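You operate a simulated robot arm through the tools that you are given. There is no shell and no other tool. Be economical: measure what you need, move in short steps, check, and stop when the job is done.

Carry out the task below with a simulated robot arm. There is one attempt and no reset: what you move stays moved.

TASK
Lift the rubber roller, set the brake dial to 5 and the spring dial to 70, then lower it.
Fine: the bag machine's yellow lever goes to OFF first and back to ON last; the other levers and dials stay as they are.

Only the result counts: the job must be done as asked and must still hold three seconds after the hand-in. Knocking over, shifting, dropping, spilling or breaking anything else fails it.

THE ROBOT
A 6-joint arm with a two-finger parallel gripper, fixed in place. Base frame: the origin is at the foot of the arm, x ahead of it, y to its left, z up. Units: mm, degrees, N and s.
With the tool pointing down near the work surface it reaches from about 180 to 620 mm from the base axis. Its first joint turns from -66.0 to 66.0 degrees. Payload 2.7 kg.
The TCP is the grasp point between the finger pads, 23 mm short of the fingertips. In the tool frame z runs along the fingers and y along their closing line. Largest opening 94 mm; finger width 38, thickness 10; the body of the gripper, 54 by 96 mm, starts 39 mm behind the TCP.
Orientation is that of the tool frame in the base frame, as [roll, pitch, yaw] about the fixed x, y, z axes, in that order (R = Rz(yaw) Ry(pitch) Rx(roll)). With the fingers straight down and closing along the base's y, the tool's x points along the base's -x, its y along +y and its z along -z.

THE INTERFACE
- The arm moves only by the tool play_rows. Its argument "deltas" is text: rows parted by semicolons, each of 7 numbers parted by spaces: the turn, a rotation vector about the tool's x, y, z in units of 90 degrees (1.0 is 90 degrees), then the shift along the tool's x, y, z in units of 300 mm (1.0 is 300 mm), then the closure in counts, from 0 (fully open) to 255 (shut). In form: ax ay az x y z fingers; .... A call has 1 to 20 rows; each row is the pose to reach, as a shift and turn from the pose commanded when the call began, along the tool's axes at that moment. A call with a number of a shift or a turn outside -1 to 1 is refused whole. Rows are played at 5 a second. More than 50 mm and 8.6 degrees between two rows, or a gripper value outside its range, and nothing of the call is played. Where a pose cannot be reached the arm comes as near as it can. A force on the tool above 90 N (or 10 N above the force at the start of the call, whichever is more), or a blocked arm, ends the call early, and 0.2 s more pass. Each finger travels about 45 mm/s and halts on what it meets, pressing with about 35 N; the grip force reading is that of the motor and also rises with nothing between the fingers. The clock runs only during rows and for 0.2 s after the last one: add rows that repeat a pose to give the fingers time. It gives the time, the measured TCP pose, the force on the tool (base axes), the opening and the grip force at its end, in the units of the frame above (readings bear some noise), with the torque about the TCP (base axes, N m) and any sound that the robot's microphone picked up.
- Cameras (640 x 400 px; columns grow to the right, rows downward): "scene" is fixed at [78.2, -433.7, 1403.5]; the picture's right is [0.74, -0.67, 0.00], its down [-0.37, -0.41, -0.83] and it looks along [0.56, 0.62, -0.56] (base axes); focal length 214 px, centre (320, 200). "wrist" rides on the gripper at [86, 16, -74] in the tool frame; the picture's right is [-0.18, 0.98, 0.00], its down [-0.58, -0.11, -0.81] and it looks along [-0.79, -0.15, 0.59] (tool axes); focal length 243 px, centre (320, 200). There is no depth. A picture from a camera that has moved, and an enlarged one, comes with that camera's place and axes in the base frame and with its lens.
- snapshot(camera): a new picture of that camera. It takes no simulated time.
- inspect(camera, box): a new picture of the part [left, top, right, bottom] of that camera's present view, enlarged. It takes no simulated time.
- sign_off(): hands the job in; it is judged then, once.

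Go step by step. Nothing tells you positions but the pictures and the camera data: compare them with the known pose of the tool, close in by small moves and look again before you grip or let go. The budget is 120 turns and 68 pictures, counting those below and the enlarged ones. Unless the task says otherwise, let go and move clear before handing in, and close with one line.

The tools are called after "Request:" as a command line: name --argument value ..., lists and objects as JSON in quotes. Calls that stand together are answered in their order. play_rows: Moves the arm, as the interface text tells. Its arguments: {"type":"object","properties":{"deltas":{"type":"string"}},"required":["deltas"]} The other tools are called the same way: snapshot (camera) takes a picture; inspect (camera, box) takes an enlarged picture of a part of a camera's view; sign_off () hands the job in.

At the start:

```text
time_s: 0.0
position: [318.4, 162.7, 1307.7]
tcp_rot: [-180.0, 0.0, -180.0]
ft_force: [-0.5, 1.1, 0.0]
wrist_torque: [-0.03, -0.01, -0.02]
finger_gap: 94.1
gripper_force: 0.1
```

scene: 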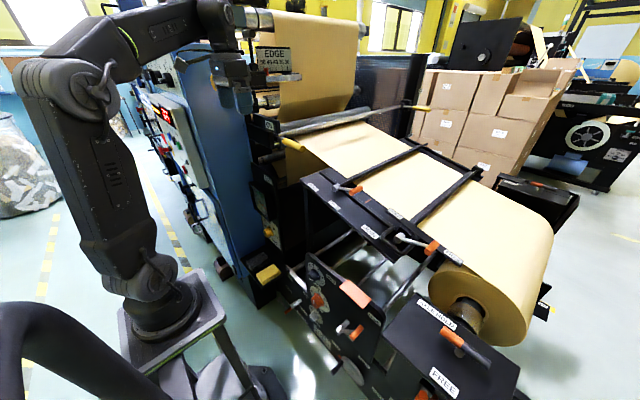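
wrist: 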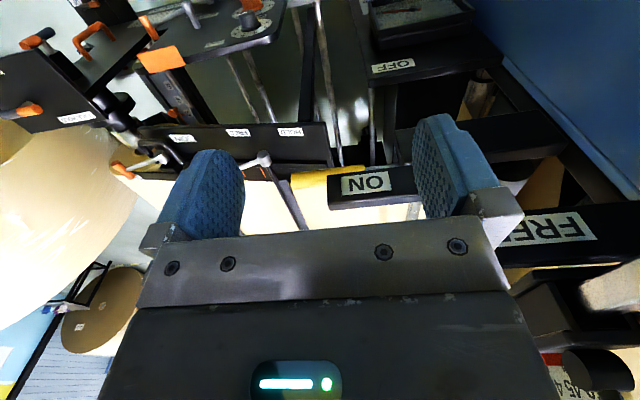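

I see a paper bag machine with a paper roll, several labelled levers and dials. I first enlarge parts of the views to find the lever, roller and dials.

Request:
inspect --camera "scene" --box '[240, 80, 440, 205]'

Request:
inspect --camera "scene" --box '[280, 180, 480, 305]'

Request:
inspect --camera "scene" --box '[260, 260, 500, 400]'

Request:
inspect --camera "wrist" --box '[0, 0, 320, 200]'

Request:
inspect --camera "wrist" --box '[280, 0, 640, 225]'

```text
3.20 times, centred on (340, 142) of scene
camera zoom: at [78.2, -433.7, 1403.5], right [0.74, -0.67, 0.0], down [-0.37, -0.41, -0.83], along [0.56, 0.62, -0.56], focal length 686 px, centre (256, 384)
```

zoom: 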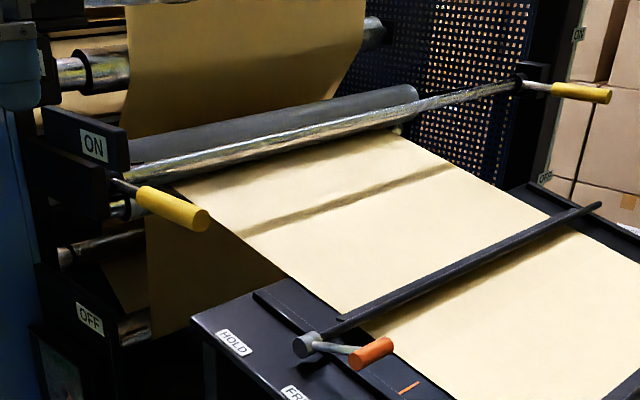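

```text
3.20 times, centred on (380, 242) of scene
camera zoom: at [78.2, -433.7, 1403.5], right [0.74, -0.67, 0.0], down [-0.37, -0.41, -0.83], along [0.56, 0.62, -0.56], focal length 686 px, centre (128, 64)
```

zoom: 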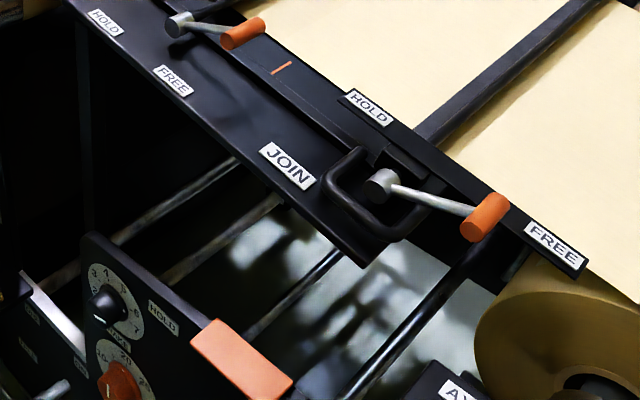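

```text
2.67 times, centred on (380, 330) of scene
camera zoom: at [78.2, -433.7, 1403.5], right [0.74, -0.67, 0.0], down [-0.37, -0.41, -0.83], along [0.56, 0.62, -0.56], focal length 572 px, centre (160, -147)
```

zoom: 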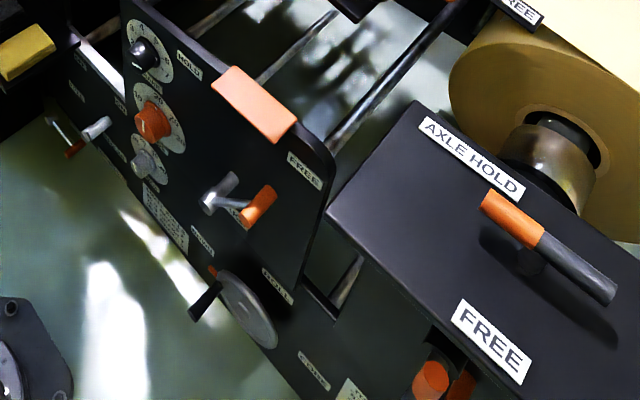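

```text
2.00 times, centred on (160, 100) of wrist
camera zoom: at [232.4, 180.6, 1382.4], right [0.18, 0.98, 0.0], down [0.58, -0.11, 0.81], along [0.79, -0.15, -0.59], focal length 485 px, centre (640, 400)
```

zoom: 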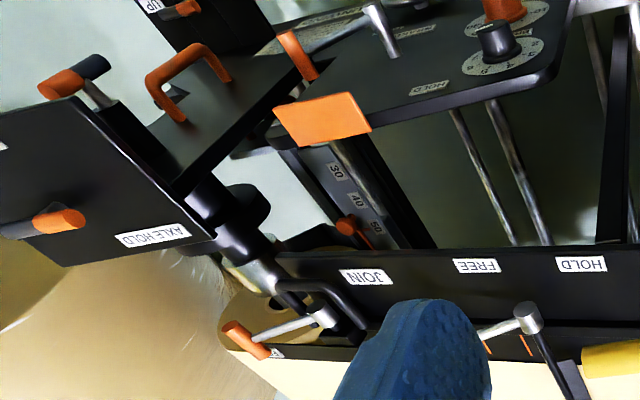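

```text
1.78 times, centred on (460, 112) of wrist
camera zoom: at [232.4, 180.6, 1382.4], right [0.18, 0.98, 0.0], down [0.58, -0.11, 0.81], along [0.79, -0.15, -0.59], focal length 431 px, centre (71, 356)
```

zoom: 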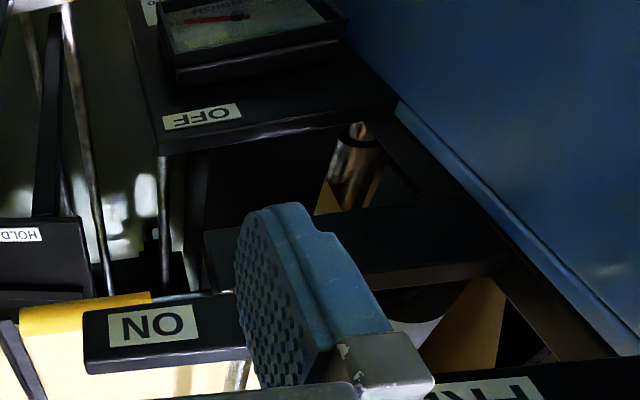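

The dial panel and many levers sit in front of the arm. I enlarge further to read the labels.

Request:
inspect --camera "scene" --box '[295, 255, 385, 311]'

Request:
inspect --camera "scene" --box '[240, 30, 320, 80]'

Request:
inspect --camera "scene" --box '[130, 60, 300, 280]'

Request:
inspect --camera "wrist" --box '[60, 0, 300, 150]'

Request:
inspect --camera "scene" --box '[310, 300, 470, 400]'

```text
7.11 times, centred on (340, 283) of scene
camera zoom: at [78.2, -433.7, 1403.5], right [0.74, -0.67, 0.0], down [-0.37, -0.41, -0.83], along [0.56, 0.62, -0.56], focal length 1525 px, centre (178, -390)
```

zoom: 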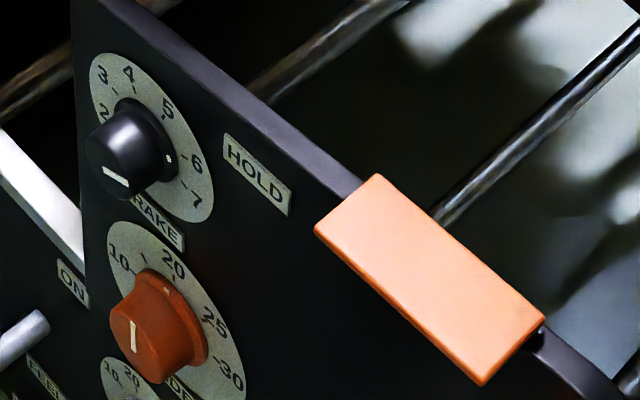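

```text
8.00 times, centred on (280, 55) of scene
camera zoom: at [78.2, -433.7, 1403.5], right [0.74, -0.67, 0.0], down [-0.37, -0.41, -0.83], along [0.56, 0.62, -0.56], focal length 1716 px, centre (640, 1360)
```

zoom: 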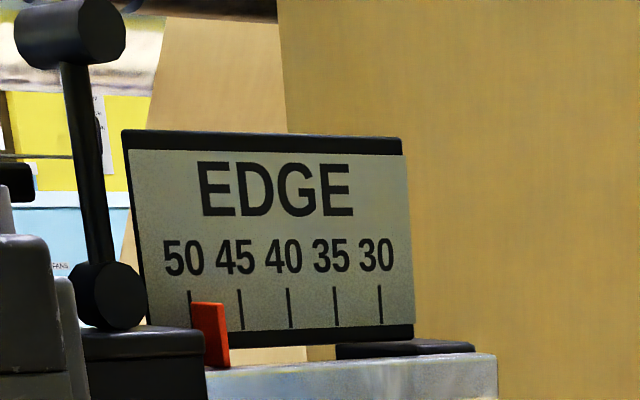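

```text
1.82 times, centred on (215, 170) of scene
camera zoom: at [78.2, -433.7, 1403.5], right [0.74, -0.67, 0.0], down [-0.37, -0.41, -0.83], along [0.56, 0.62, -0.56], focal length 390 px, centre (511, 254)
```

zoom: 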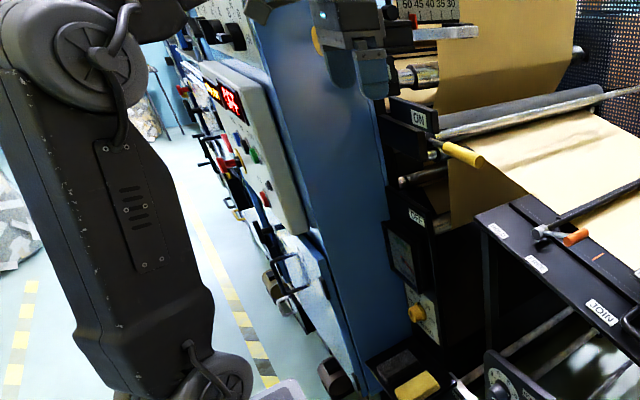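

```text
2.67 times, centred on (180, 75) of wrist
camera zoom: at [232.4, 180.6, 1382.4], right [0.18, 0.98, 0.0], down [0.58, -0.11, 0.81], along [0.79, -0.15, -0.59], focal length 647 px, centre (693, 533)
```

zoom: 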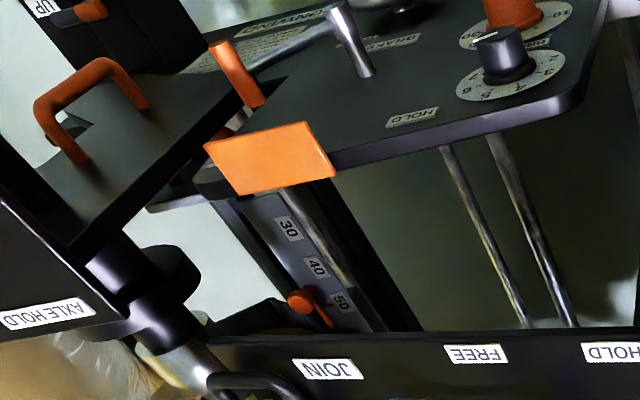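

```text
4.00 times, centred on (390, 350) of scene
camera zoom: at [78.2, -433.7, 1403.5], right [0.74, -0.67, 0.0], down [-0.37, -0.41, -0.83], along [0.56, 0.62, -0.56], focal length 858 px, centre (40, -400)
```

zoom: 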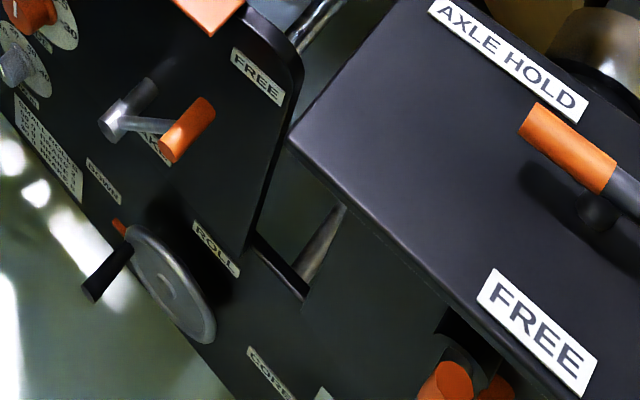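

The dial panel stands upright near x≈415 facing the arm (brake knob ≈(405,-22,710)); the yellow ON lever is near (490,146,1152). I lower the arm in free space at the near side for a better look.

Request:
play_rows --deltas "0 0 0 0.1 0 0 0; 0 0 0 0.2 -0.05 0.05 0; 0 0 0 0.25 -0.15 0.15 0; 0 0 0 0.25 -0.25 0.25 0; 0 0 0 0.25 -0.35 0.35 0; 0 0 0 0.25 -0.45 0.45 0; 0 0 0 0.25 -0.55 0.55 0; 0 0 0 0.25 -0.65 0.65 0; 0 0 0 0.25 -0.74 0.75 0; 0 0 0 0.25 -0.74 0.87 0; 0 0 0 0.25 -0.74 0.97 0"

Request:
snapshot --camera "wrist"

```text
time_s: 2.4
position: [242.8, -58.8, 1016.4]
tcp_rot: [-180.0, 0.1, -179.9]
ft_force: [0.6, -0.6, 0.7]
wrist_torque: [0.02, -0.02, 0.02]
finger_gap: 94.0
gripper_force: 0.0
```

```text
55 pictures are left
camera wrist: at [156.6, -41.6, 1090.9], right [0.18, 0.98, 0.0], down [0.58, -0.11, 0.81], along [0.79, -0.15, -0.59], focal length 243 px, centre (320, 200)
```

wrist: 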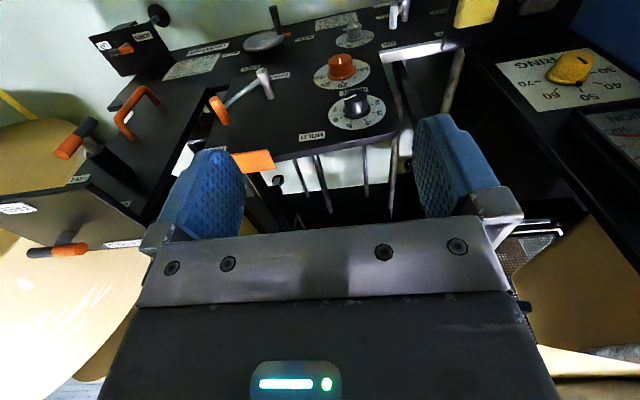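

The spring dial with yellow pointer now shows at the right, the brake panel in the middle. I zoom in.

Request:
inspect --camera "wrist" --box '[440, 0, 640, 125]'

Request:
inspect --camera "wrist" --box '[200, 0, 460, 160]'

Request:
inspect --camera "wrist" --box '[0, 0, 240, 150]'

```text
3.20 times, centred on (540, 62) of wrist
camera zoom: at [156.6, -41.6, 1090.9], right [0.18, 0.98, 0.0], down [0.58, -0.11, 0.81], along [0.79, -0.15, -0.59], focal length 776 px, centre (-384, 640)
```

zoom: 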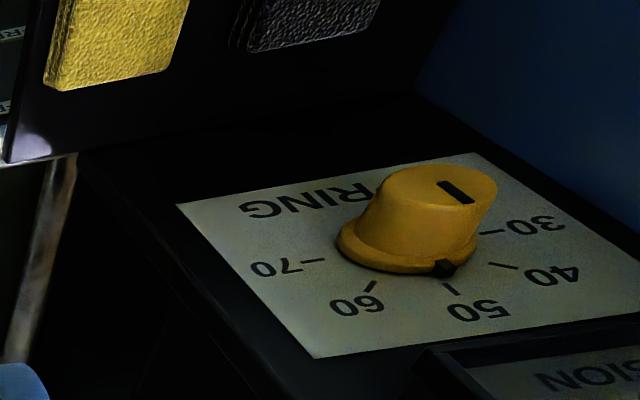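

```text
2.46 times, centred on (330, 80) of wrist
camera zoom: at [156.6, -41.6, 1090.9], right [0.18, 0.98, 0.0], down [0.58, -0.11, 0.81], along [0.79, -0.15, -0.59], focal length 597 px, centre (295, 495)
```

zoom: 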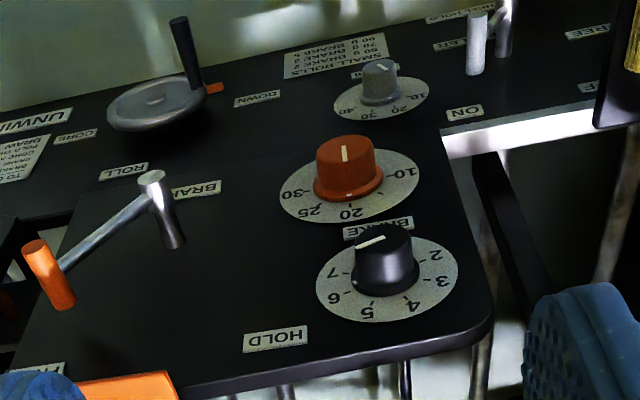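

```text
2.67 times, centred on (120, 75) of wrist
camera zoom: at [156.6, -41.6, 1090.9], right [0.18, 0.98, 0.0], down [0.58, -0.11, 0.81], along [0.79, -0.15, -0.59], focal length 647 px, centre (853, 533)
```

zoom: 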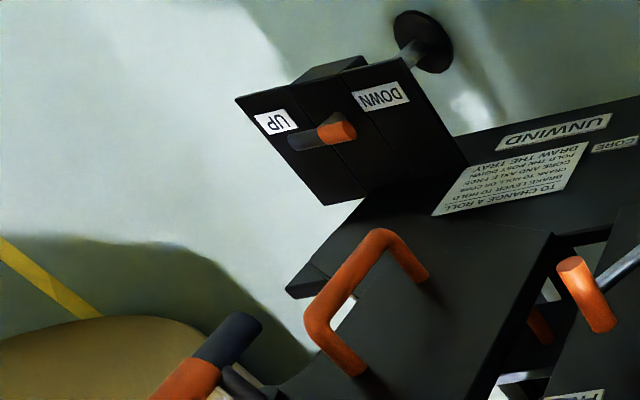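

The spring dial (now ~45–50, upward pole) and the brake dial (1–8) are found. Now I look at the roller/lever region with the arm out of the way.

Request:
inspect --camera "scene" --box '[220, 0, 440, 138]'

Request:
inspect --camera "scene" --box '[230, 100, 320, 156]'

Request:
inspect --camera "scene" --box '[380, 80, 460, 130]'

```text
2.90 times, centred on (330, 69) of scene
camera zoom: at [78.2, -433.7, 1403.5], right [0.74, -0.67, 0.0], down [-0.37, -0.41, -0.83], along [0.56, 0.62, -0.56], focal length 622 px, centre (291, 580)
```

zoom: 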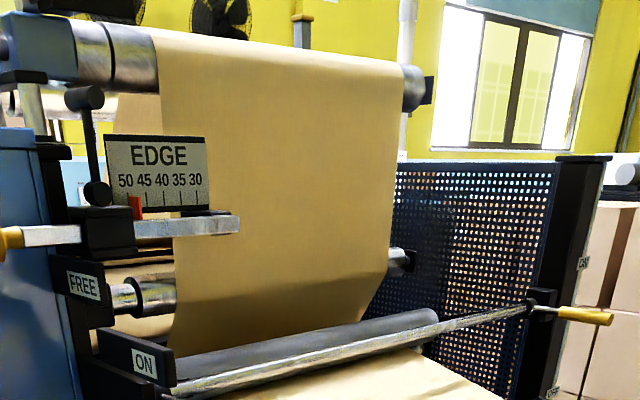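

```text
7.11 times, centred on (275, 128) of scene
camera zoom: at [78.2, -433.7, 1403.5], right [0.74, -0.67, 0.0], down [-0.37, -0.41, -0.83], along [0.56, 0.62, -0.56], focal length 1525 px, centre (640, 712)
```

zoom: 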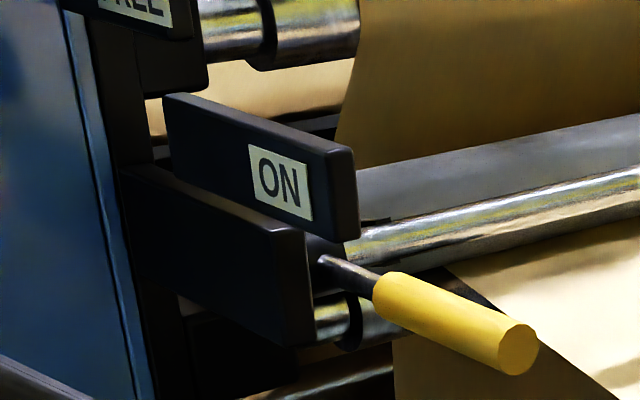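

```text
8.00 times, centred on (420, 105) of scene
camera zoom: at [78.2, -433.7, 1403.5], right [0.74, -0.67, 0.0], down [-0.37, -0.41, -0.83], along [0.56, 0.62, -0.56], focal length 1716 px, centre (-480, 960)
```

zoom: 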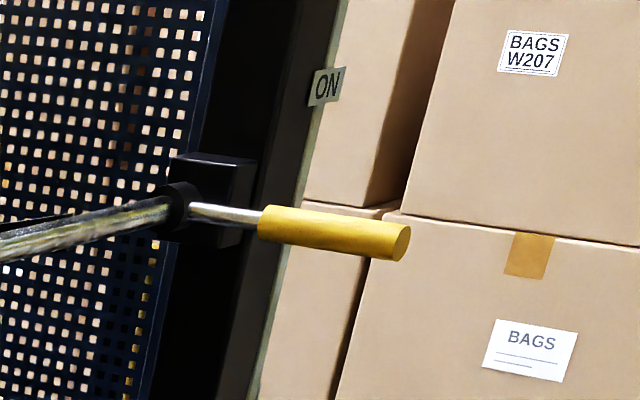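

Both yellow handles seem to be on the one roller shaft; that ON/OFF lever lifts the rubber roller. I go up with a 30° turn to see the near handle from the open side.

Request:
play_rows --deltas "0 0 -0.04 0 0 -0.14 0; 0 0 -0.09 -0.03 0.03 -0.28 0; 0 0 -0.14 -0.07 0.06 -0.42 0; 0 0 -0.19 -0.11 0.09 -0.56 0; 0 0 -0.24 -0.15 0.12 -0.70 0; 0 0 -0.29 -0.19 0.16 -0.84 0; 0 0 -0.333 -0.23 0.197 -0.98 0"

Request:
snapshot --camera "wrist"

```text
time_s: 4.0
position: [313.2, 1.4, 1309.9]
tcp_rot: [179.9, -0.2, -150.0]
ft_force: [-0.3, -0.4, 1.3]
wrist_torque: [-0.01, 0.03, 0.0]
finger_gap: 94.1
gripper_force: 0.1
```

```text
48 pictures are left
camera wrist: at [230.3, -27.1, 1385.1], right [-0.33, 0.94, 0.0], down [0.56, 0.2, 0.81], along [0.76, 0.27, -0.59], focal length 243 px, centre (320, 200)
```

wrist: 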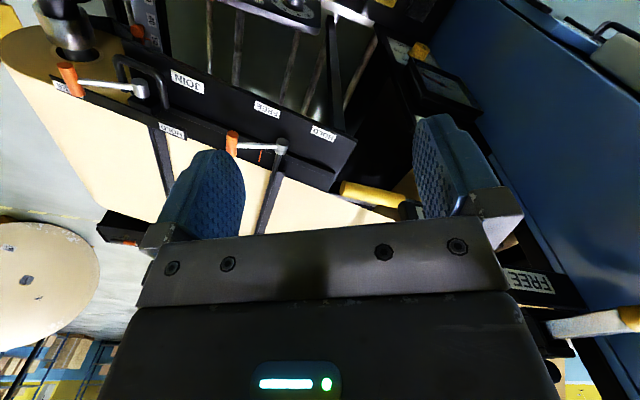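

The rollers run along +x and the near handle points along -y from a hub near (470,205,1165), so it swings about the roller axis. I zoom in.

Request:
inspect --camera "wrist" --box '[300, 110, 460, 230]'

```text
3.33 times, centred on (380, 170) of wrist
camera zoom: at [230.3, -27.1, 1385.1], right [-0.33, 0.94, 0.0], down [0.56, 0.2, 0.81], along [0.76, 0.27, -0.59], focal length 809 px, centre (120, 300)
```

zoom: 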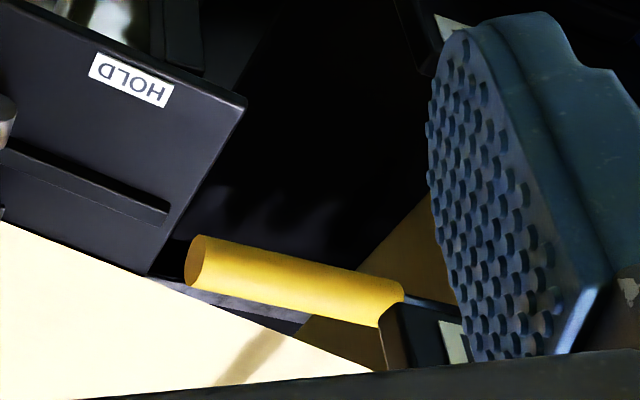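

The handle is a ~25 mm cylinder, from (471,184,1163) to tip (486,98,1154). I turn the gripper half a turn so that later, pointing forward, the camera rides above it.

Request:
play_rows --deltas "0 0 -0.09 0 0 -0.02 0; 0 0 -0.18 0 0 -0.04 0; 0 0 -0.27 0 0 -0.06 0; 0 0 -0.36 0 0 -0.06 0; 0 0 -0.45 0 0 -0.06 0; 0 0 -0.54 0 0 -0.06 0; 0 0 -0.63 0 0 -0.06 0; 0 0 -0.72 0 0 -0.06 0; 0 0 -0.81 0 0 -0.06 0; 0 0 -0.90 0 0 -0.06 0; 0 0 -0.99 0 0 -0.06 0"

```text
time_s: 6.4
position: [312.7, 0.6, 1328.9]
tcp_rot: [-179.9, 0.1, -60.8]
ft_force: [-0.1, -0.4, -0.5]
wrist_torque: [-0.01, -0.03, -0.05]
finger_gap: 94.0
gripper_force: 0.1
```

The turn works; I continue to yaw 0.

Request:
play_rows --deltas "0 0 -0.09 0 0 0 0; 0 0 -0.18 0 0 0 0; 0 0 -0.27 0 0 0 0; 0 0 -0.36 0 0 0 0; 0 0 -0.45 0 0 0 0; 0 0 -0.54 0 0 0 0; 0 0 -0.63 0 0 0 0; 0 0 -0.676 0 0 0 0"

Request:
play_rows --deltas "0 0.09 0 0 0 0 0; 0 0.18 0 0 0 0 0; 0 0.27 0 0 0 0 0; 0 0.36 0 0 0 0 0; 0 0.45 0 0 0 0 0; 0 0.54 0 0 0 0 0; 0 0.63 0 0 0 0 0; 0 0.72 0 0 0 0 0; 0 0.81 0 0 0 0 0; 0 0.90 0 0 0 0 0; 0 0.99 0 0 0 0 0; 0 1 0 0 0 0 0"

Request:
snapshot --camera "scene"

Request:
snapshot --camera "wrist"

```text
time_s: 8.2
position: [313.9, 0.3, 1328.2]
tcp_rot: [-180.0, 0.1, -0.1]
ft_force: [-0.2, 0.3, 0.2]
wrist_torque: [-0.01, -0.01, 0.0]
finger_gap: 93.8
gripper_force: 0.2
```

```text
time_s: 10.8
position: [312.5, -2.8, 1327.5]
tcp_rot: [178.6, -82.7, 1.2]
ft_force: [0.1, -0.4, -0.6]
wrist_torque: [-0.02, 0.01, -0.03]
finger_gap: 94.0
gripper_force: 0.1
out of reach, approached as far as the arm can: row 11, 12
```

```text
46 pictures are left
```

scene: 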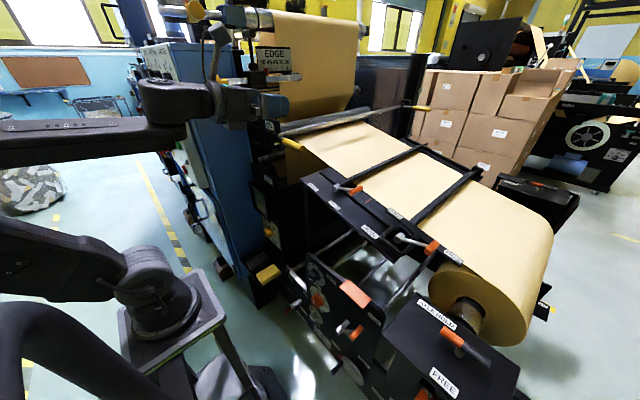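

```text
45 pictures are left
camera wrist: at [249.2, -17.4, 1422.6], right [-0.03, -0.98, -0.18], down [-0.87, 0.11, -0.47], along [0.49, 0.14, -0.86], focal length 243 px, centre (320, 200)
```

wrist: 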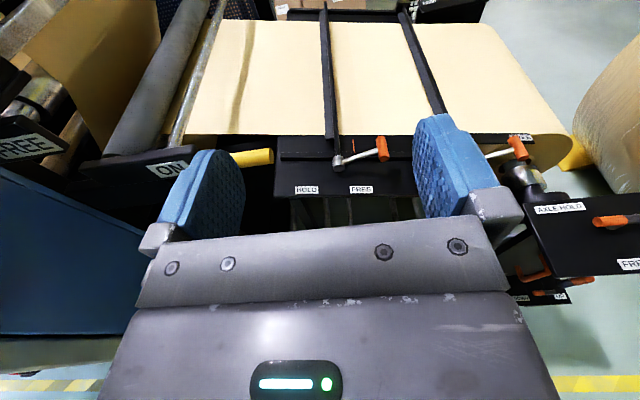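

The view is clear now: handle tip confirmed at (485,97,1154), ON plate at x≈422 above it. I move forward/down to a reachable place before rolling the gripper to straddle the handle.

Request:
play_rows --deltas "0 0 0 -0.08 -0.04 0.06 0; 0 0 0 -0.17 -0.08 0.12 0; 0 0 0 -0.26 -0.12 0.18 0; 0 0 0 -0.35 -0.15 0.22 0; 0 0 0 -0.43 -0.183 0.25 0; 0 0 0 -0.43 -0.183 0.25 0"

```text
time_s: 12.2
position: [312.4, -3.2, 1326.9]
tcp_rot: [178.4, -82.6, 1.1]
ft_force: [-0.1, 0.3, -0.3]
wrist_torque: [-0.02, -0.04, 0.0]
finger_gap: 94.0
gripper_force: 0.1
out of reach, approached as far as the arm can: row 1, 2, 3, 4, 5, 6
```

The arm is at a wrist limit here. I ease the pitch back and shift at the same time.

Request:
play_rows --deltas "0 -0.09 0 0 0 0 0; 0 -0.18 0 0 0 0 0; 0 -0.22 0 -0.05 0 0.05 0; 0 -0.22 0 -0.12 -0.04 0.12 0; 0 -0.22 0 -0.2 -0.08 0.2 0; 0 -0.22 0 -0.3 -0.12 0.25 0;  0 -0.22 0 -0.4 -0.18 0.25 0"

```text
time_s: 13.8
position: [370.6, 50.2, 1195.7]
tcp_rot: [179.6, -62.7, 0.1]
ft_force: [-0.1, -0.1, -0.6]
wrist_torque: [-0.01, 0.01, 0.01]
finger_gap: 94.3
gripper_force: 0.1
```

Request:
play_rows --deltas "0 0.08 0 0 0 0 0; 0 0.16 0 0 0 0 0; 0 0.24 0 0 0 0 0; 0 0.30 0 0 0 0 0; 0 0.30 0 0 0 0 0"

```text
time_s: 15.0
position: [364.7, 77.7, 1203.4]
tcp_rot: [130.8, -89.7, 48.7]
ft_force: [0.0, -0.7, -0.4]
wrist_torque: [0.0, -0.01, -0.02]
finger_gap: 93.9
gripper_force: 0.0
out of reach, approached as far as the arm can: row 1, 2, 3, 4, 5
```

Request:
play_rows --deltas "0 0 0 -0.08 0.05 0.0 0; 0 0 0 -0.16 0.1 0.05 0; 0 0 0 -0.16 0.1 0.12 0; 0 0 0 -0.16 0.1 0.12 0"

```text
time_s: 16.0
position: [387.4, 89.0, 1164.8]
tcp_rot: [142.3, -89.7, 37.3]
ft_force: [-0.4, 0.1, -0.1]
wrist_torque: [0.01, 0.01, -0.02]
finger_gap: 94.1
gripper_force: 0.0
out of reach, approached as far as the arm can: row 1, 2, 3, 4
```

Request:
play_rows --deltas "0 0 0 0 0.05 0.1 0; 0 0 0 0 0.12 0.18 0; 0 0 0 0 0.2 0.21 0; 0 0 0 0 0.2 0.21 0"

```text
time_s: 17.0
position: [437.1, 94.2, 1174.6]
tcp_rot: [143.4, -89.7, 36.0]
ft_force: [0.1, 0.2, 0.7]
wrist_torque: [-0.01, 0.03, -0.01]
finger_gap: 93.9
gripper_force: 0.1
out of reach, approached as far as the arm can: row 1, 2, 3, 4
```

The limit seems to be in a wrist joint. I back off and test whether unrolling relieves it.

Request:
play_rows --deltas "0 0 0.08 0 0.05 -0.08 0; 0 0 0.16 0 0.1 -0.12 0; 0 0 0.24 0 0.15 -0.12 0; 0 0 0.33 0 0.2 -0.12 0; 0 0 0.33 0 0.2 -0.12 0"

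```text
time_s: 18.2
position: [391.7, 84.7, 1184.8]
tcp_rot: [-90.5, -60.5, -90.1]
ft_force: [-0.1, 0.1, -0.5]
wrist_torque: [-0.01, 0.0, -0.03]
finger_gap: 94.2
gripper_force: 0.0
out of reach, approached as far as the arm can: row 1, 2, 3, 4, 5
```

The exactly-forward pose is limited, so I change plan: grip the handle from above with the fingers closing along x, so it can pivot between the pads. First back off and point down again.

Request:
play_rows --deltas "-0.045 -0.078 0 0 0 -0.07 0; -0.09 -0.156 0 0 0 -0.14 0; -0.135 -0.234 0 0 0 -0.2 0; -0.18 -0.312 0 0.05 0 -0.2 0; -0.225 -0.39 0 0.1 0 -0.2 0; -0.27 -0.468 0 0.15 0 -0.2 0; -0.315 -0.546 0 0.2 0 -0.2 0; -0.36 -0.624 0 0.25 0 -0.2 0; -0.405 -0.702 0 0.3 0 -0.2 0; -0.45 -0.78 0 0.3 0 -0.2 0; -0.5 -0.866 0 0.3 0 -0.2 0"

```text
refused: row 11 steps farther than a row can; nothing moved
```

Request:
play_rows --deltas "-0.045 -0.078 0 0 0 -0.07 0; -0.09 -0.156 0 0 0 -0.14 0; -0.135 -0.234 0 0 0 -0.2 0; -0.18 -0.312 0 0.05 0 -0.2 0; -0.225 -0.39 0 0.1 0 -0.2 0; -0.27 -0.468 0 0.15 0 -0.2 0; -0.315 -0.546 0 0.2 0 -0.2 0; -0.36 -0.624 0 0.25 0 -0.2 0; -0.405 -0.702 0 0.3 0 -0.2 0; -0.45 -0.78 0 0.3 0 -0.2 0; -0.49 -0.85 0 0.3 0 -0.2 0; -0.5 -0.866 0 0.3 0 -0.2 0"

```text
time_s: 20.8
position: [331.8, 41.2, 1264.2]
tcp_rot: [179.4, 0.0, -30.3]
ft_force: [-0.4, -0.3, -0.3]
wrist_torque: [0.03, 0.01, -0.01]
finger_gap: 94.0
gripper_force: 0.1
```

Request:
play_rows --deltas "0 0 0.09 0.08 -0.05 0 0; 0 0 0.18 0.16 -0.1 0 0; 0 0 0.27 0.24 -0.14 0 40; 0 0 0.36 0.32 -0.18 0 80; 0 0 0.45 0.40 -0.22 0 120; 0 0 0.54 0.439 -0.253 0.02 120; 0 0 0.63 0.439 -0.253 0.047 120; 0 0 0.663 0.439 -0.253 0.047 120"

Request:
play_rows --deltas "0 -0.08 0 0 0 0 120; 0 -0.16 0 0 0 0 120; 0 -0.24 0 0 0 0 120; 0 -0.333 0 0 0 0 120; 0 -0.333 0 0 0 0 120"

Request:
snapshot --camera "wrist"

```text
time_s: 22.6
position: [483.6, 39.0, 1249.2]
tcp_rot: [179.8, -0.5, -90.1]
ft_force: [0.3, -0.2, 0.2]
wrist_torque: [0.02, 0.01, -0.02]
finger_gap: 49.4
gripper_force: 0.1
```

```text
time_s: 23.8
position: [483.9, 40.3, 1249.1]
tcp_rot: [179.8, 29.6, -90.0]
ft_force: [0.6, -0.8, -0.6]
wrist_torque: [0.01, 0.01, -0.03]
finger_gap: 49.8
gripper_force: 0.0
```

```text
44 pictures are left
camera wrist: at [467.4, -71.1, 1271.6], right [-0.98, 0.16, 0.09], down [0.11, 0.11, 0.99], along [0.15, 0.98, -0.12], focal length 243 px, centre (320, 200)
```

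wrist: 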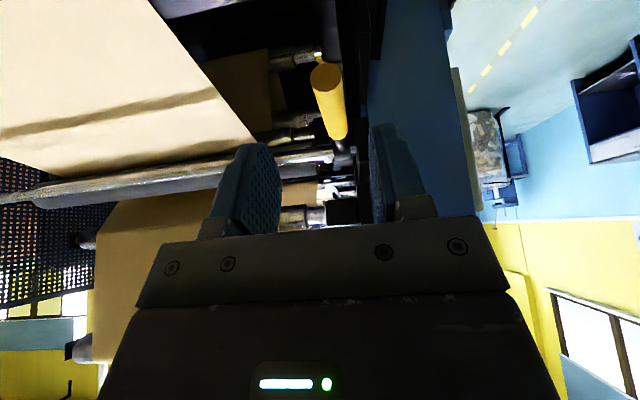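

The handle hangs from a hub on the roller axis near (476,212,1184), tip at (479,97,1160). I straddle it from above near its tip.

Request:
play_rows --deltas "0 0 0 -0.044 0.017 0.08 120; 0 0 0 -0.044 0.017 0.17 120; 0 0 0 -0.044 0.017 0.26 120; 0 0 0 -0.044 0.017 0.33 120; 0 0 0 -0.044 0.017 0.364 120"

Request:
snapshot --camera "wrist"

Request:
inspect --camera "scene" --box '[230, 85, 350, 160]'

```text
time_s: 25.0
position: [478.8, 105.5, 1160.4]
tcp_rot: [179.8, 29.5, -90.1]
ft_force: [-0.4, -0.4, 0.1]
wrist_torque: [-0.02, -0.06, -0.01]
finger_gap: 49.7
gripper_force: 0.2
```

```text
43 pictures are left
camera wrist: at [462.2, -5.5, 1183.3], right [-0.98, 0.16, 0.09], down [0.11, 0.11, 0.99], along [0.15, 0.98, -0.13], focal length 243 px, centre (320, 200)
```

wrist: 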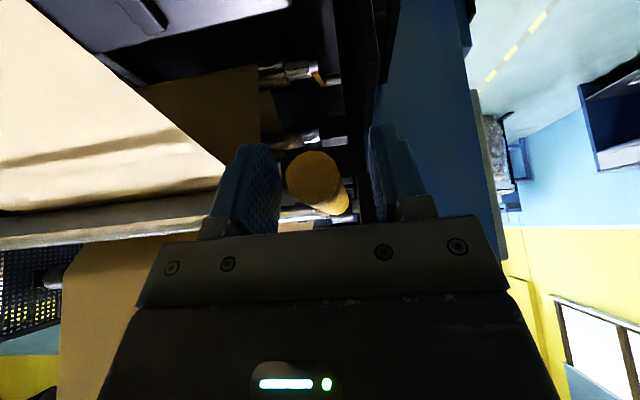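

```text
5.33 times, centred on (290, 122) of scene
camera zoom: at [78.2, -433.7, 1403.5], right [0.74, -0.67, 0.0], down [-0.37, -0.41, -0.83], along [0.56, 0.62, -0.56], focal length 1144 px, centre (480, 613)
```

zoom: 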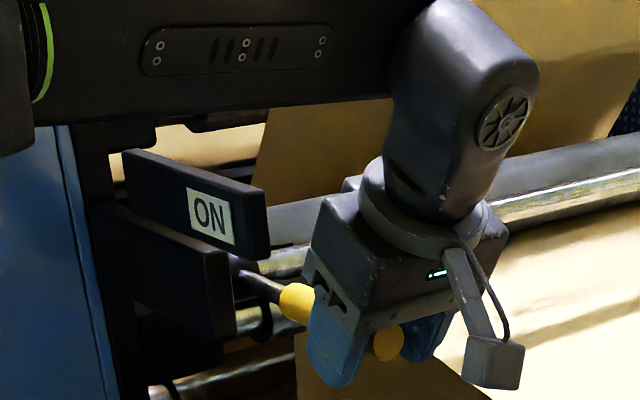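

The handle lies between the fingers; I close on it.

Request:
play_rows --deltas "0 0 0 0 0 0 160; 0 0 0 0 0 0 200; 0 0 0 0 0 0 230; 0 0 0 0 0 0 230; 0 0 0 0 0 0 230"

```text
time_s: 26.2
position: [480.3, 106.0, 1160.6]
tcp_rot: [-179.9, 29.4, -90.1]
ft_force: [23.4, 4.3, -2.1]
wrist_torque: [-0.13, 0.01, 0.36]
finger_gap: 24.0
gripper_force: 44.7
```

The handle is held (24 mm). I start swinging it down along its arc in a small test move.

Request:
play_rows --deltas "0 0 0 0 -0.006 0 235; 0 -0.01 0 0.004 -0.006 0.015 235; 0 -0.02 0 0.0077 -0.006 0.030 235; 0 -0.03 0 0.0105 -0.006 0.046 235; 0 -0.04 0 0.0127 -0.006 0.0617 235; 0 -0.04 0 0.0127 -0.006 0.0617 235"

```text
time_s: 27.6
position: [480.6, 108.3, 1142.6]
tcp_rot: [179.6, 32.9, -90.4]
ft_force: [0.4, -28.5, 3.5]
wrist_torque: [0.79, -0.18, 0.71]
finger_gap: 23.6
gripper_force: 44.8
```

The lever follows; the fit puts its axis at about (y 212.6, z 1165). I carry on along the corrected arc.

Request:
play_rows --deltas "0 -0.01 0 0.014 0 0.016 235; 0 -0.02 0 0.023 0 0.040 235; 0 -0.03 0 0.027 0 0.061 235; 0 -0.04 0 0.030 0 0.083 235; 0 -0.05 0 0.031 0 0.105 235; 0 -0.06 0 0.032 0 0.127 235; 0 -0.07 0 0.031 0 0.146 235; 0 -0.08 0 0.029 0 0.164 235; 0 -0.08 0 0.029 0 0.164 235"

Request:
inspect --camera "scene" --box '[230, 85, 350, 160]'

```text
time_s: 29.6
position: [479.5, 127.1, 1097.0]
tcp_rot: [179.6, 40.0, -90.4]
ft_force: [1.5, -28.6, -7.6]
wrist_torque: [0.9, -0.47, 0.99]
finger_gap: 23.8
gripper_force: 45.1
```

```text
5.33 times, centred on (290, 122) of scene
camera zoom: at [78.4, -434.7, 1403.2], right [0.74, -0.67, 0.0], down [-0.37, -0.41, -0.83], along [0.56, 0.62, -0.56], focal length 1144 px, centre (480, 613)
```

zoom: 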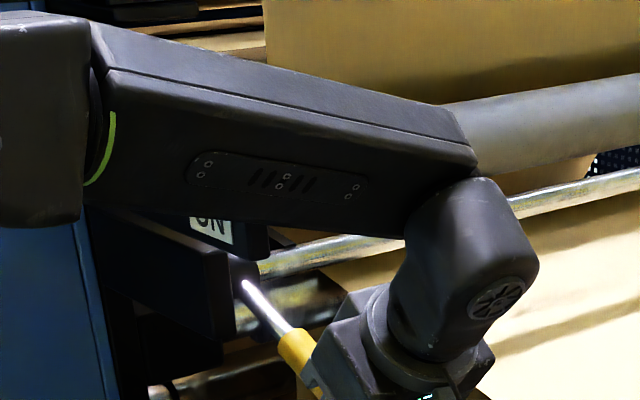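

The lever turns freely (about 34° down now); the fitted axis moves to about (232,1167). I continue carefully.

Request:
play_rows --deltas "0 0 0 0.008 0 0.018 235; 0 0 0 0.014 0 0.036 235; 0 0 0 0.013 0 0.062 235; 0 0 0 0.011 0 0.088 235; 0 0 0 0.011 0 0.088 235"

Request:
snapshot --camera "wrist"

Request:
snapshot --camera "scene"

```text
time_s: 30.8
position: [480.6, 144.0, 1074.3]
tcp_rot: [179.9, 40.3, -90.3]
ft_force: [4.4, -19.7, 0.1]
wrist_torque: [1.33, -0.42, 0.67]
finger_gap: 23.8
gripper_force: 45.0
```

```text
40 pictures are left
camera wrist: at [463.5, 31.5, 1075.4], right [-0.98, 0.14, 0.12], down [0.11, -0.08, 0.99], along [0.15, 0.99, 0.06], focal length 243 px, centre (320, 200)
```

wrist: 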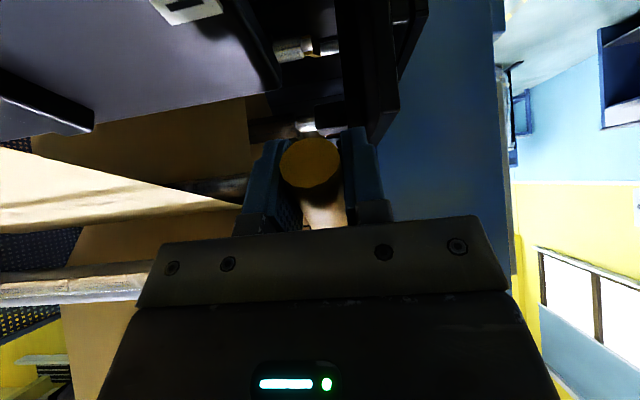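

```text
39 pictures are left
```

scene: 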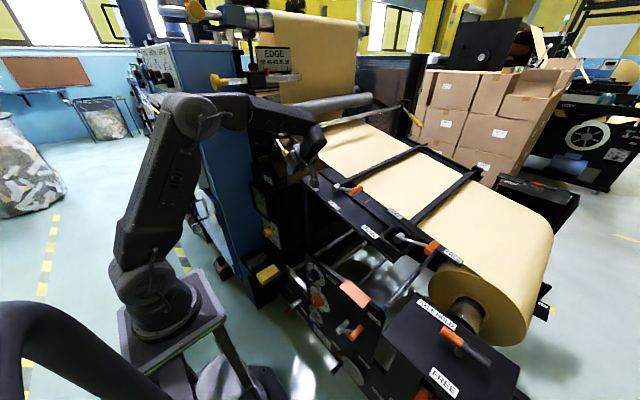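

The grey rubber roller is visibly lifting as the lever goes down, and the far handle moves with it. I continue toward OFF.

Request:
play_rows --deltas "0 0 0 -0.003 0 0.026 235; 0 0 0 -0.0097 0 0.051 235; 0 0 0 -0.016 0 0.072 235; 0 0 0 -0.022 0 0.093 235; 0 0 0 -0.022 0 0.093 235"

```text
time_s: 32.0
position: [479.7, 165.2, 1056.8]
tcp_rot: [179.6, 40.1, -90.3]
ft_force: [3.5, -23.6, -10.9]
wrist_torque: [1.22, -0.73, 0.88]
finger_gap: 23.7
gripper_force: 45.0
```

Request:
play_rows --deltas "0 0 0 -0.009 0 0.02 235; 0 0 0 -0.017 0 0.040 235; 0 0 0 -0.017 0 0.040 235"

Request:
inspect --camera "scene" --box '[370, 70, 450, 150]'

Request:
snapshot --camera "wrist"

```text
time_s: 32.8
position: [480.4, 179.0, 1053.4]
tcp_rot: [179.8, 40.3, -90.1]
ft_force: [4.4, -13.0, -6.9]
wrist_torque: [0.51, -0.44, 0.49]
finger_gap: 23.8
gripper_force: 45.1
```

```text
5.00 times, centred on (410, 110) of scene
camera zoom: at [78.4, -434.1, 1403.4], right [0.74, -0.67, 0.0], down [-0.37, -0.41, -0.83], along [0.56, 0.62, -0.56], focal length 1072 px, centre (-130, 650)
```

zoom: 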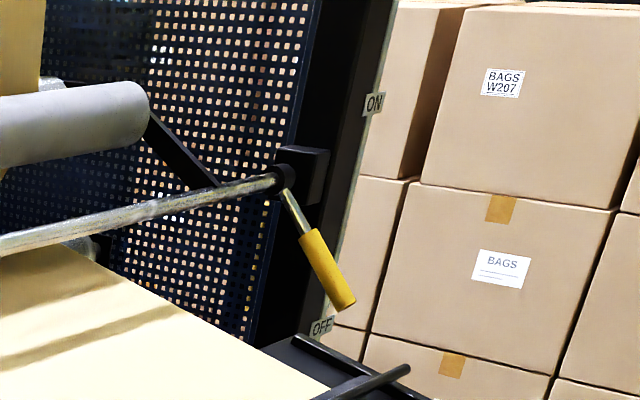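

```text
37 pictures are left
camera wrist: at [463.6, 66.5, 1053.3], right [-0.98, 0.14, 0.12], down [0.11, -0.08, 0.99], along [0.15, 0.99, 0.06], focal length 243 px, centre (320, 200)
```

wrist: 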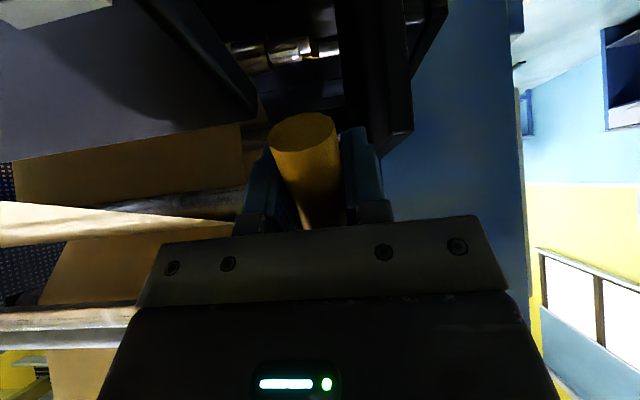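

Request:
play_rows --deltas "0 -0.03 0 -0.010 0 0.016 235; 0 -0.05 0 -0.021 0 0.032 235; 0 -0.05 0 -0.021 0 0.032 235"

```text
time_s: 33.6
position: [480.8, 187.4, 1047.2]
tcp_rot: [179.5, 44.4, -90.4]
ft_force: [3.4, -26.3, -22.0]
wrist_torque: [0.86, -0.81, 0.8]
finger_gap: 24.1
gripper_force: 44.9
```

Request:
play_rows --deltas "0 -0.02 0 -0.009 0 0.02 235; 0 -0.03 0 -0.019 0 0.040 235; 0 -0.03 0 -0.019 0 0.040 235"

Request:
inspect --camera "scene" --box '[370, 70, 450, 150]'

```text
time_s: 34.4
position: [480.5, 200.5, 1043.8]
tcp_rot: [179.7, 47.1, -90.3]
ft_force: [2.5, -25.2, -21.8]
wrist_torque: [1.02, -0.63, 0.5]
finger_gap: 23.9
gripper_force: 45.0
```

```text
5.00 times, centred on (410, 110) of scene
camera zoom: at [78.6, -434.4, 1403.3], right [0.74, -0.67, 0.0], down [-0.37, -0.41, -0.83], along [0.56, 0.62, -0.56], focal length 1072 px, centre (-130, 650)
```

zoom: 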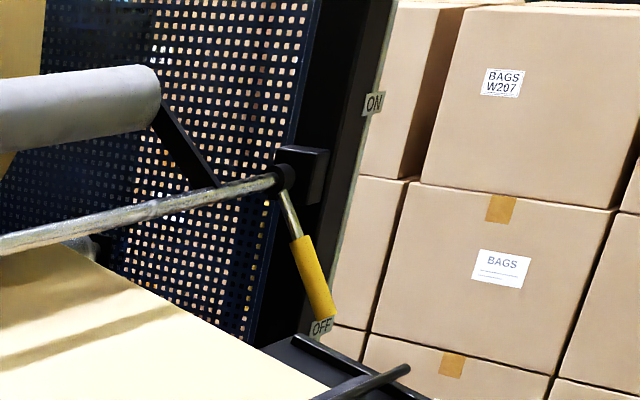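

Request:
play_rows --deltas "0 -0.02 0 -0.012 0 0.019 235; 0 -0.03 0 -0.024 0 0.037 235; 0 -0.03 0 -0.024 0 0.037 235"

Request:
snapshot --camera "wrist"

```text
time_s: 35.2
position: [478.8, 214.2, 1039.8]
tcp_rot: [179.7, 49.9, -90.3]
ft_force: [5.9, -19.7, -25.4]
wrist_torque: [1.0, -0.79, 0.51]
finger_gap: 24.1
gripper_force: 45.4
```

```text
35 pictures are left
camera wrist: at [463.6, 103.0, 1022.2], right [-0.98, 0.12, 0.15], down [0.11, -0.24, 0.96], along [0.15, 0.96, 0.22], focal length 243 px, centre (320, 200)
```

wrist: 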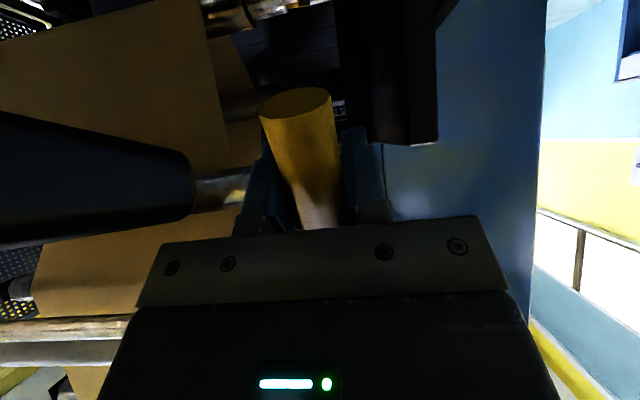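

Request:
play_rows --deltas "0 0 0 -0.010 0 0.015 235; 0 0 0 -0.021 0 0.030 235; 0 0 0 -0.021 0 0.030 235"

Request:
inspect --camera "scene" --box '[370, 70, 450, 150]'

```text
time_s: 36.0
position: [479.9, 226.7, 1039.8]
tcp_rot: [179.6, 50.0, -90.3]
ft_force: [5.5, -18.1, -24.6]
wrist_torque: [1.21, -0.77, 0.48]
finger_gap: 24.0
gripper_force: 44.9
```

```text
5.00 times, centred on (410, 110) of scene
camera zoom: at [78.7, -434.2, 1403.3], right [0.74, -0.67, 0.0], down [-0.37, -0.41, -0.83], along [0.55, 0.62, -0.56], focal length 1072 px, centre (-130, 650)
```

zoom: 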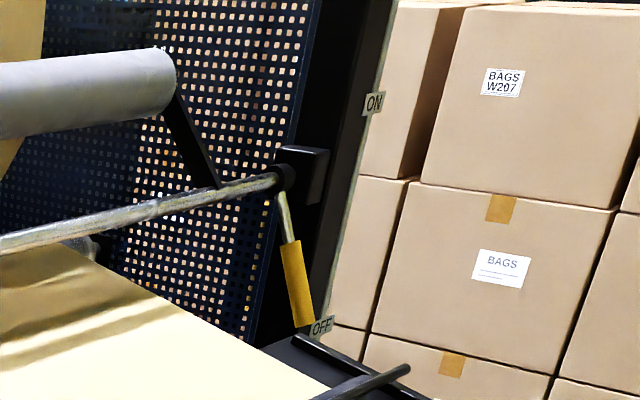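

Request:
play_rows --deltas "0 -0.03 0 -0.007 0 0.009 235; 0 -0.06 0 -0.014 0 0.017 235; 0 -0.06 0 -0.014 0 0.017 235"

Request:
snapshot --camera "wrist"

```text
time_s: 36.8
position: [480.4, 231.4, 1041.6]
tcp_rot: [179.9, 55.5, -90.0]
ft_force: [-5.9, -32.3, 3.6]
wrist_torque: [-0.74, -0.02, 0.01]
finger_gap: 23.8
gripper_force: 44.9
```

```text
33 pictures are left
camera wrist: at [463.7, 121.7, 1013.5], right [-0.98, 0.1, 0.15], down [0.11, -0.33, 0.94], along [0.15, 0.94, 0.32], focal length 243 px, centre (320, 200)
```

wrist: 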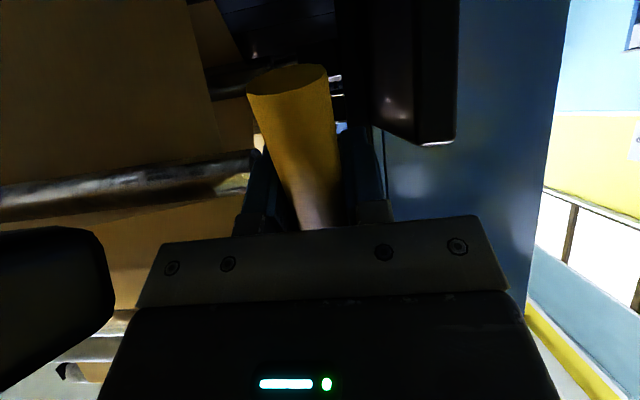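

Request:
play_rows --deltas "0 0 0 -0.0047 0 0.007 235; 0 0 0 -0.0094 0 0.0137 235; 0 0 0 -0.0094 0 0.0137 235"

Request:
inspect --camera "scene" --box '[370, 70, 450, 150]'

```text
time_s: 37.6
position: [479.8, 236.0, 1041.0]
tcp_rot: [179.9, 55.6, -90.2]
ft_force: [-13.0, -35.8, 11.0]
wrist_torque: [0.13, -0.56, 0.06]
finger_gap: 23.9
gripper_force: 44.9
```

```text
5.00 times, centred on (410, 110) of scene
camera zoom: at [77.7, -434.9, 1403.1], right [0.74, -0.67, 0.0], down [-0.37, -0.41, -0.83], along [0.56, 0.62, -0.55], focal length 1072 px, centre (-130, 650)
```

zoom: 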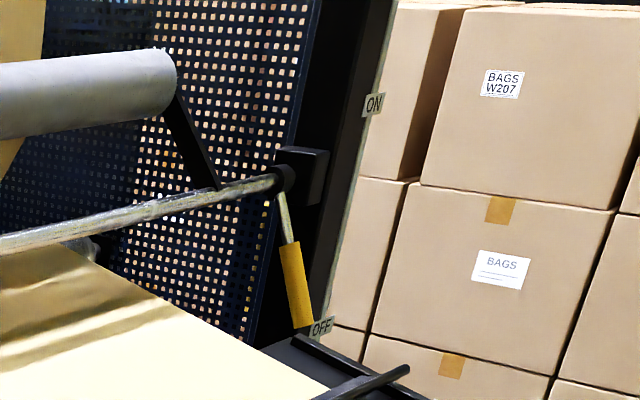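

The far handle no longer moves: the lever is at its OFF stop with the roller raised. I relax the push, open a little and check that it stays.

Request:
play_rows --deltas "0 0 0 0.006 0 -0.010 235; 0 0 0 0.011 0 -0.017 200; 0 0 0 0.011 0 -0.017 175; 0 0 0 0.011 0 -0.017 162; 0 0 0 0.011 0 -0.017 158; 0 0 0 0.011 0 -0.017 158"

Request:
snapshot --camera "wrist"

```text
time_s: 39.0
position: [479.3, 233.8, 1040.4]
tcp_rot: [179.7, 55.6, -90.2]
ft_force: [0.0, -0.4, -0.6]
wrist_torque: [0.0, 0.02, 0.03]
finger_gap: 35.5
gripper_force: 0.0
```

```text
31 pictures are left
camera wrist: at [463.0, 123.3, 1011.8], right [-0.98, 0.1, 0.16], down [0.11, -0.34, 0.94], along [0.15, 0.94, 0.32], focal length 243 px, centre (320, 200)
```

wrist: 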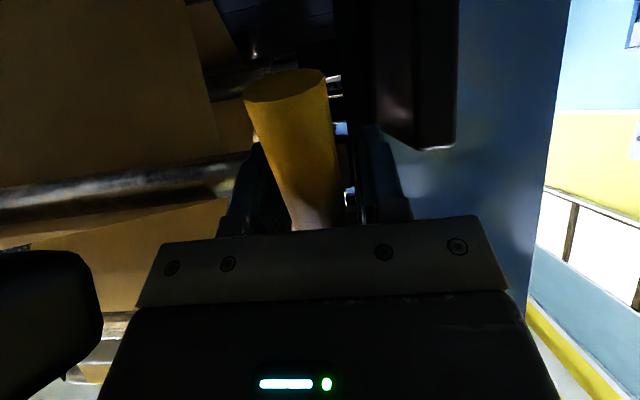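

The lever stays at OFF. I retreat straight back along the fingers, then up over the table.

Request:
play_rows --deltas "0 0 0 0 0 -0.08 158; 0 0 0 0 0 -0.18 158; 0 0 0 0 0 -0.30 158; 0 0 0 0 0 -0.42 158; 0 0.08 0 0 0 -0.55 158; 0 0.16 0 0 0 -0.68 158"

Request:
snapshot --camera "scene"

```text
time_s: 40.4
position: [479.8, 65.1, 1156.2]
tcp_rot: [179.8, 41.1, -90.2]
ft_force: [-0.8, -0.8, 0.1]
wrist_torque: [0.0, 0.04, -0.01]
finger_gap: 35.7
gripper_force: 0.0
```

```text
30 pictures are left
```

scene: 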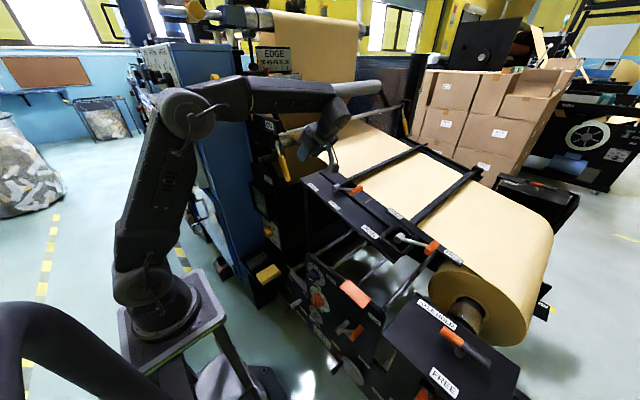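

The yellow handle now hangs down at OFF. I withdraw toward the base and turn the gripper back to its original heading for the dials.

Request:
play_rows --deltas "0 0.08 0 0.07 0.1 -0.02 100; 0 0.16 0 0.14 0.2 -0.04 60; 0 0.24 0 0.22 0.32 -0.077 60; 0 0.32 0 0.22 0.44 -0.077 60; 0 0.40 0 0.22 0.55 -0.077 60; 0 0.457 0 0.22 0.6 -0.077 60"

Request:
play_rows --deltas "0 0 0.09 0 0 0 60; 0 0 0.18 0 0 0 60; 0 0 0.27 0 0 0 60; 0 0 0.36 0 0 0 60; 0 0 0.45 0 0 0 60; 0 0 0.54 0 0 0 60; 0 0 0.63 0 0 0 60; 0 0 0.72 0 0 0 60; 0 0 0.81 0 0 0 60; 0 0 0.90 0 0 0 60; 0 0 0.99 0 0 0 60"

```text
time_s: 41.8
position: [300.3, -0.4, 1131.4]
tcp_rot: [179.9, -0.1, -90.0]
ft_force: [0.3, 0.3, -0.2]
wrist_torque: [-0.03, 0.0, 0.06]
finger_gap: 71.7
gripper_force: 0.0
```

```text
time_s: 44.2
position: [300.1, -0.3, 1130.2]
tcp_rot: [180.0, -0.3, -179.3]
ft_force: [0.0, -0.6, -0.2]
wrist_torque: [0.03, 0.0, -0.02]
finger_gap: 71.8
gripper_force: 0.0
```

Request:
play_rows --deltas "0 -0.06 0 0 0 0.1 60; 0 -0.12 0 0 -0.02 0.22 60; 0 -0.18 0 0 -0.04 0.34 60; 0 -0.24 0 0 -0.065 0.46 60; 0 -0.30 0 0 -0.065 0.58 60; 0 -0.36 0 0 -0.065 0.70 60; 0 -0.42 0 0 -0.065 0.82 60; 0 -0.5 0 0 -0.065 0.93 60"

Request:
snapshot --camera "wrist"

```text
time_s: 46.0
position: [339.4, -12.3, 835.8]
tcp_rot: [179.8, 44.8, -179.3]
ft_force: [-0.8, 0.2, -0.2]
wrist_torque: [0.0, 0.02, -0.01]
finger_gap: 71.9
gripper_force: 0.2
out of reach, approached as far as the arm can: row 5, 6, 7, 8
```

```text
29 pictures are left
camera wrist: at [224.9, 2.5, 829.2], right [0.12, 0.98, 0.13], down [-0.15, -0.11, 0.98], along [0.98, -0.13, 0.14], focal length 243 px, centre (320, 200)
```

wrist: 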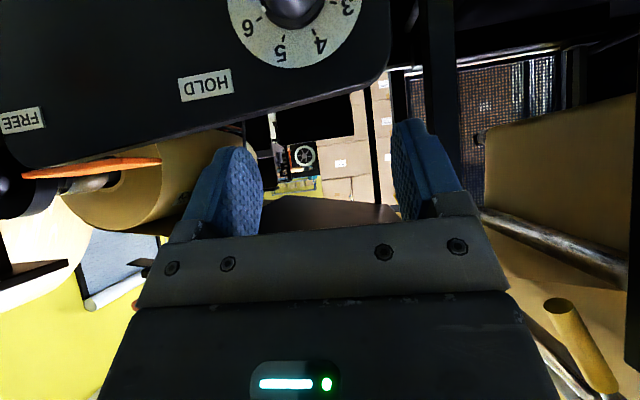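

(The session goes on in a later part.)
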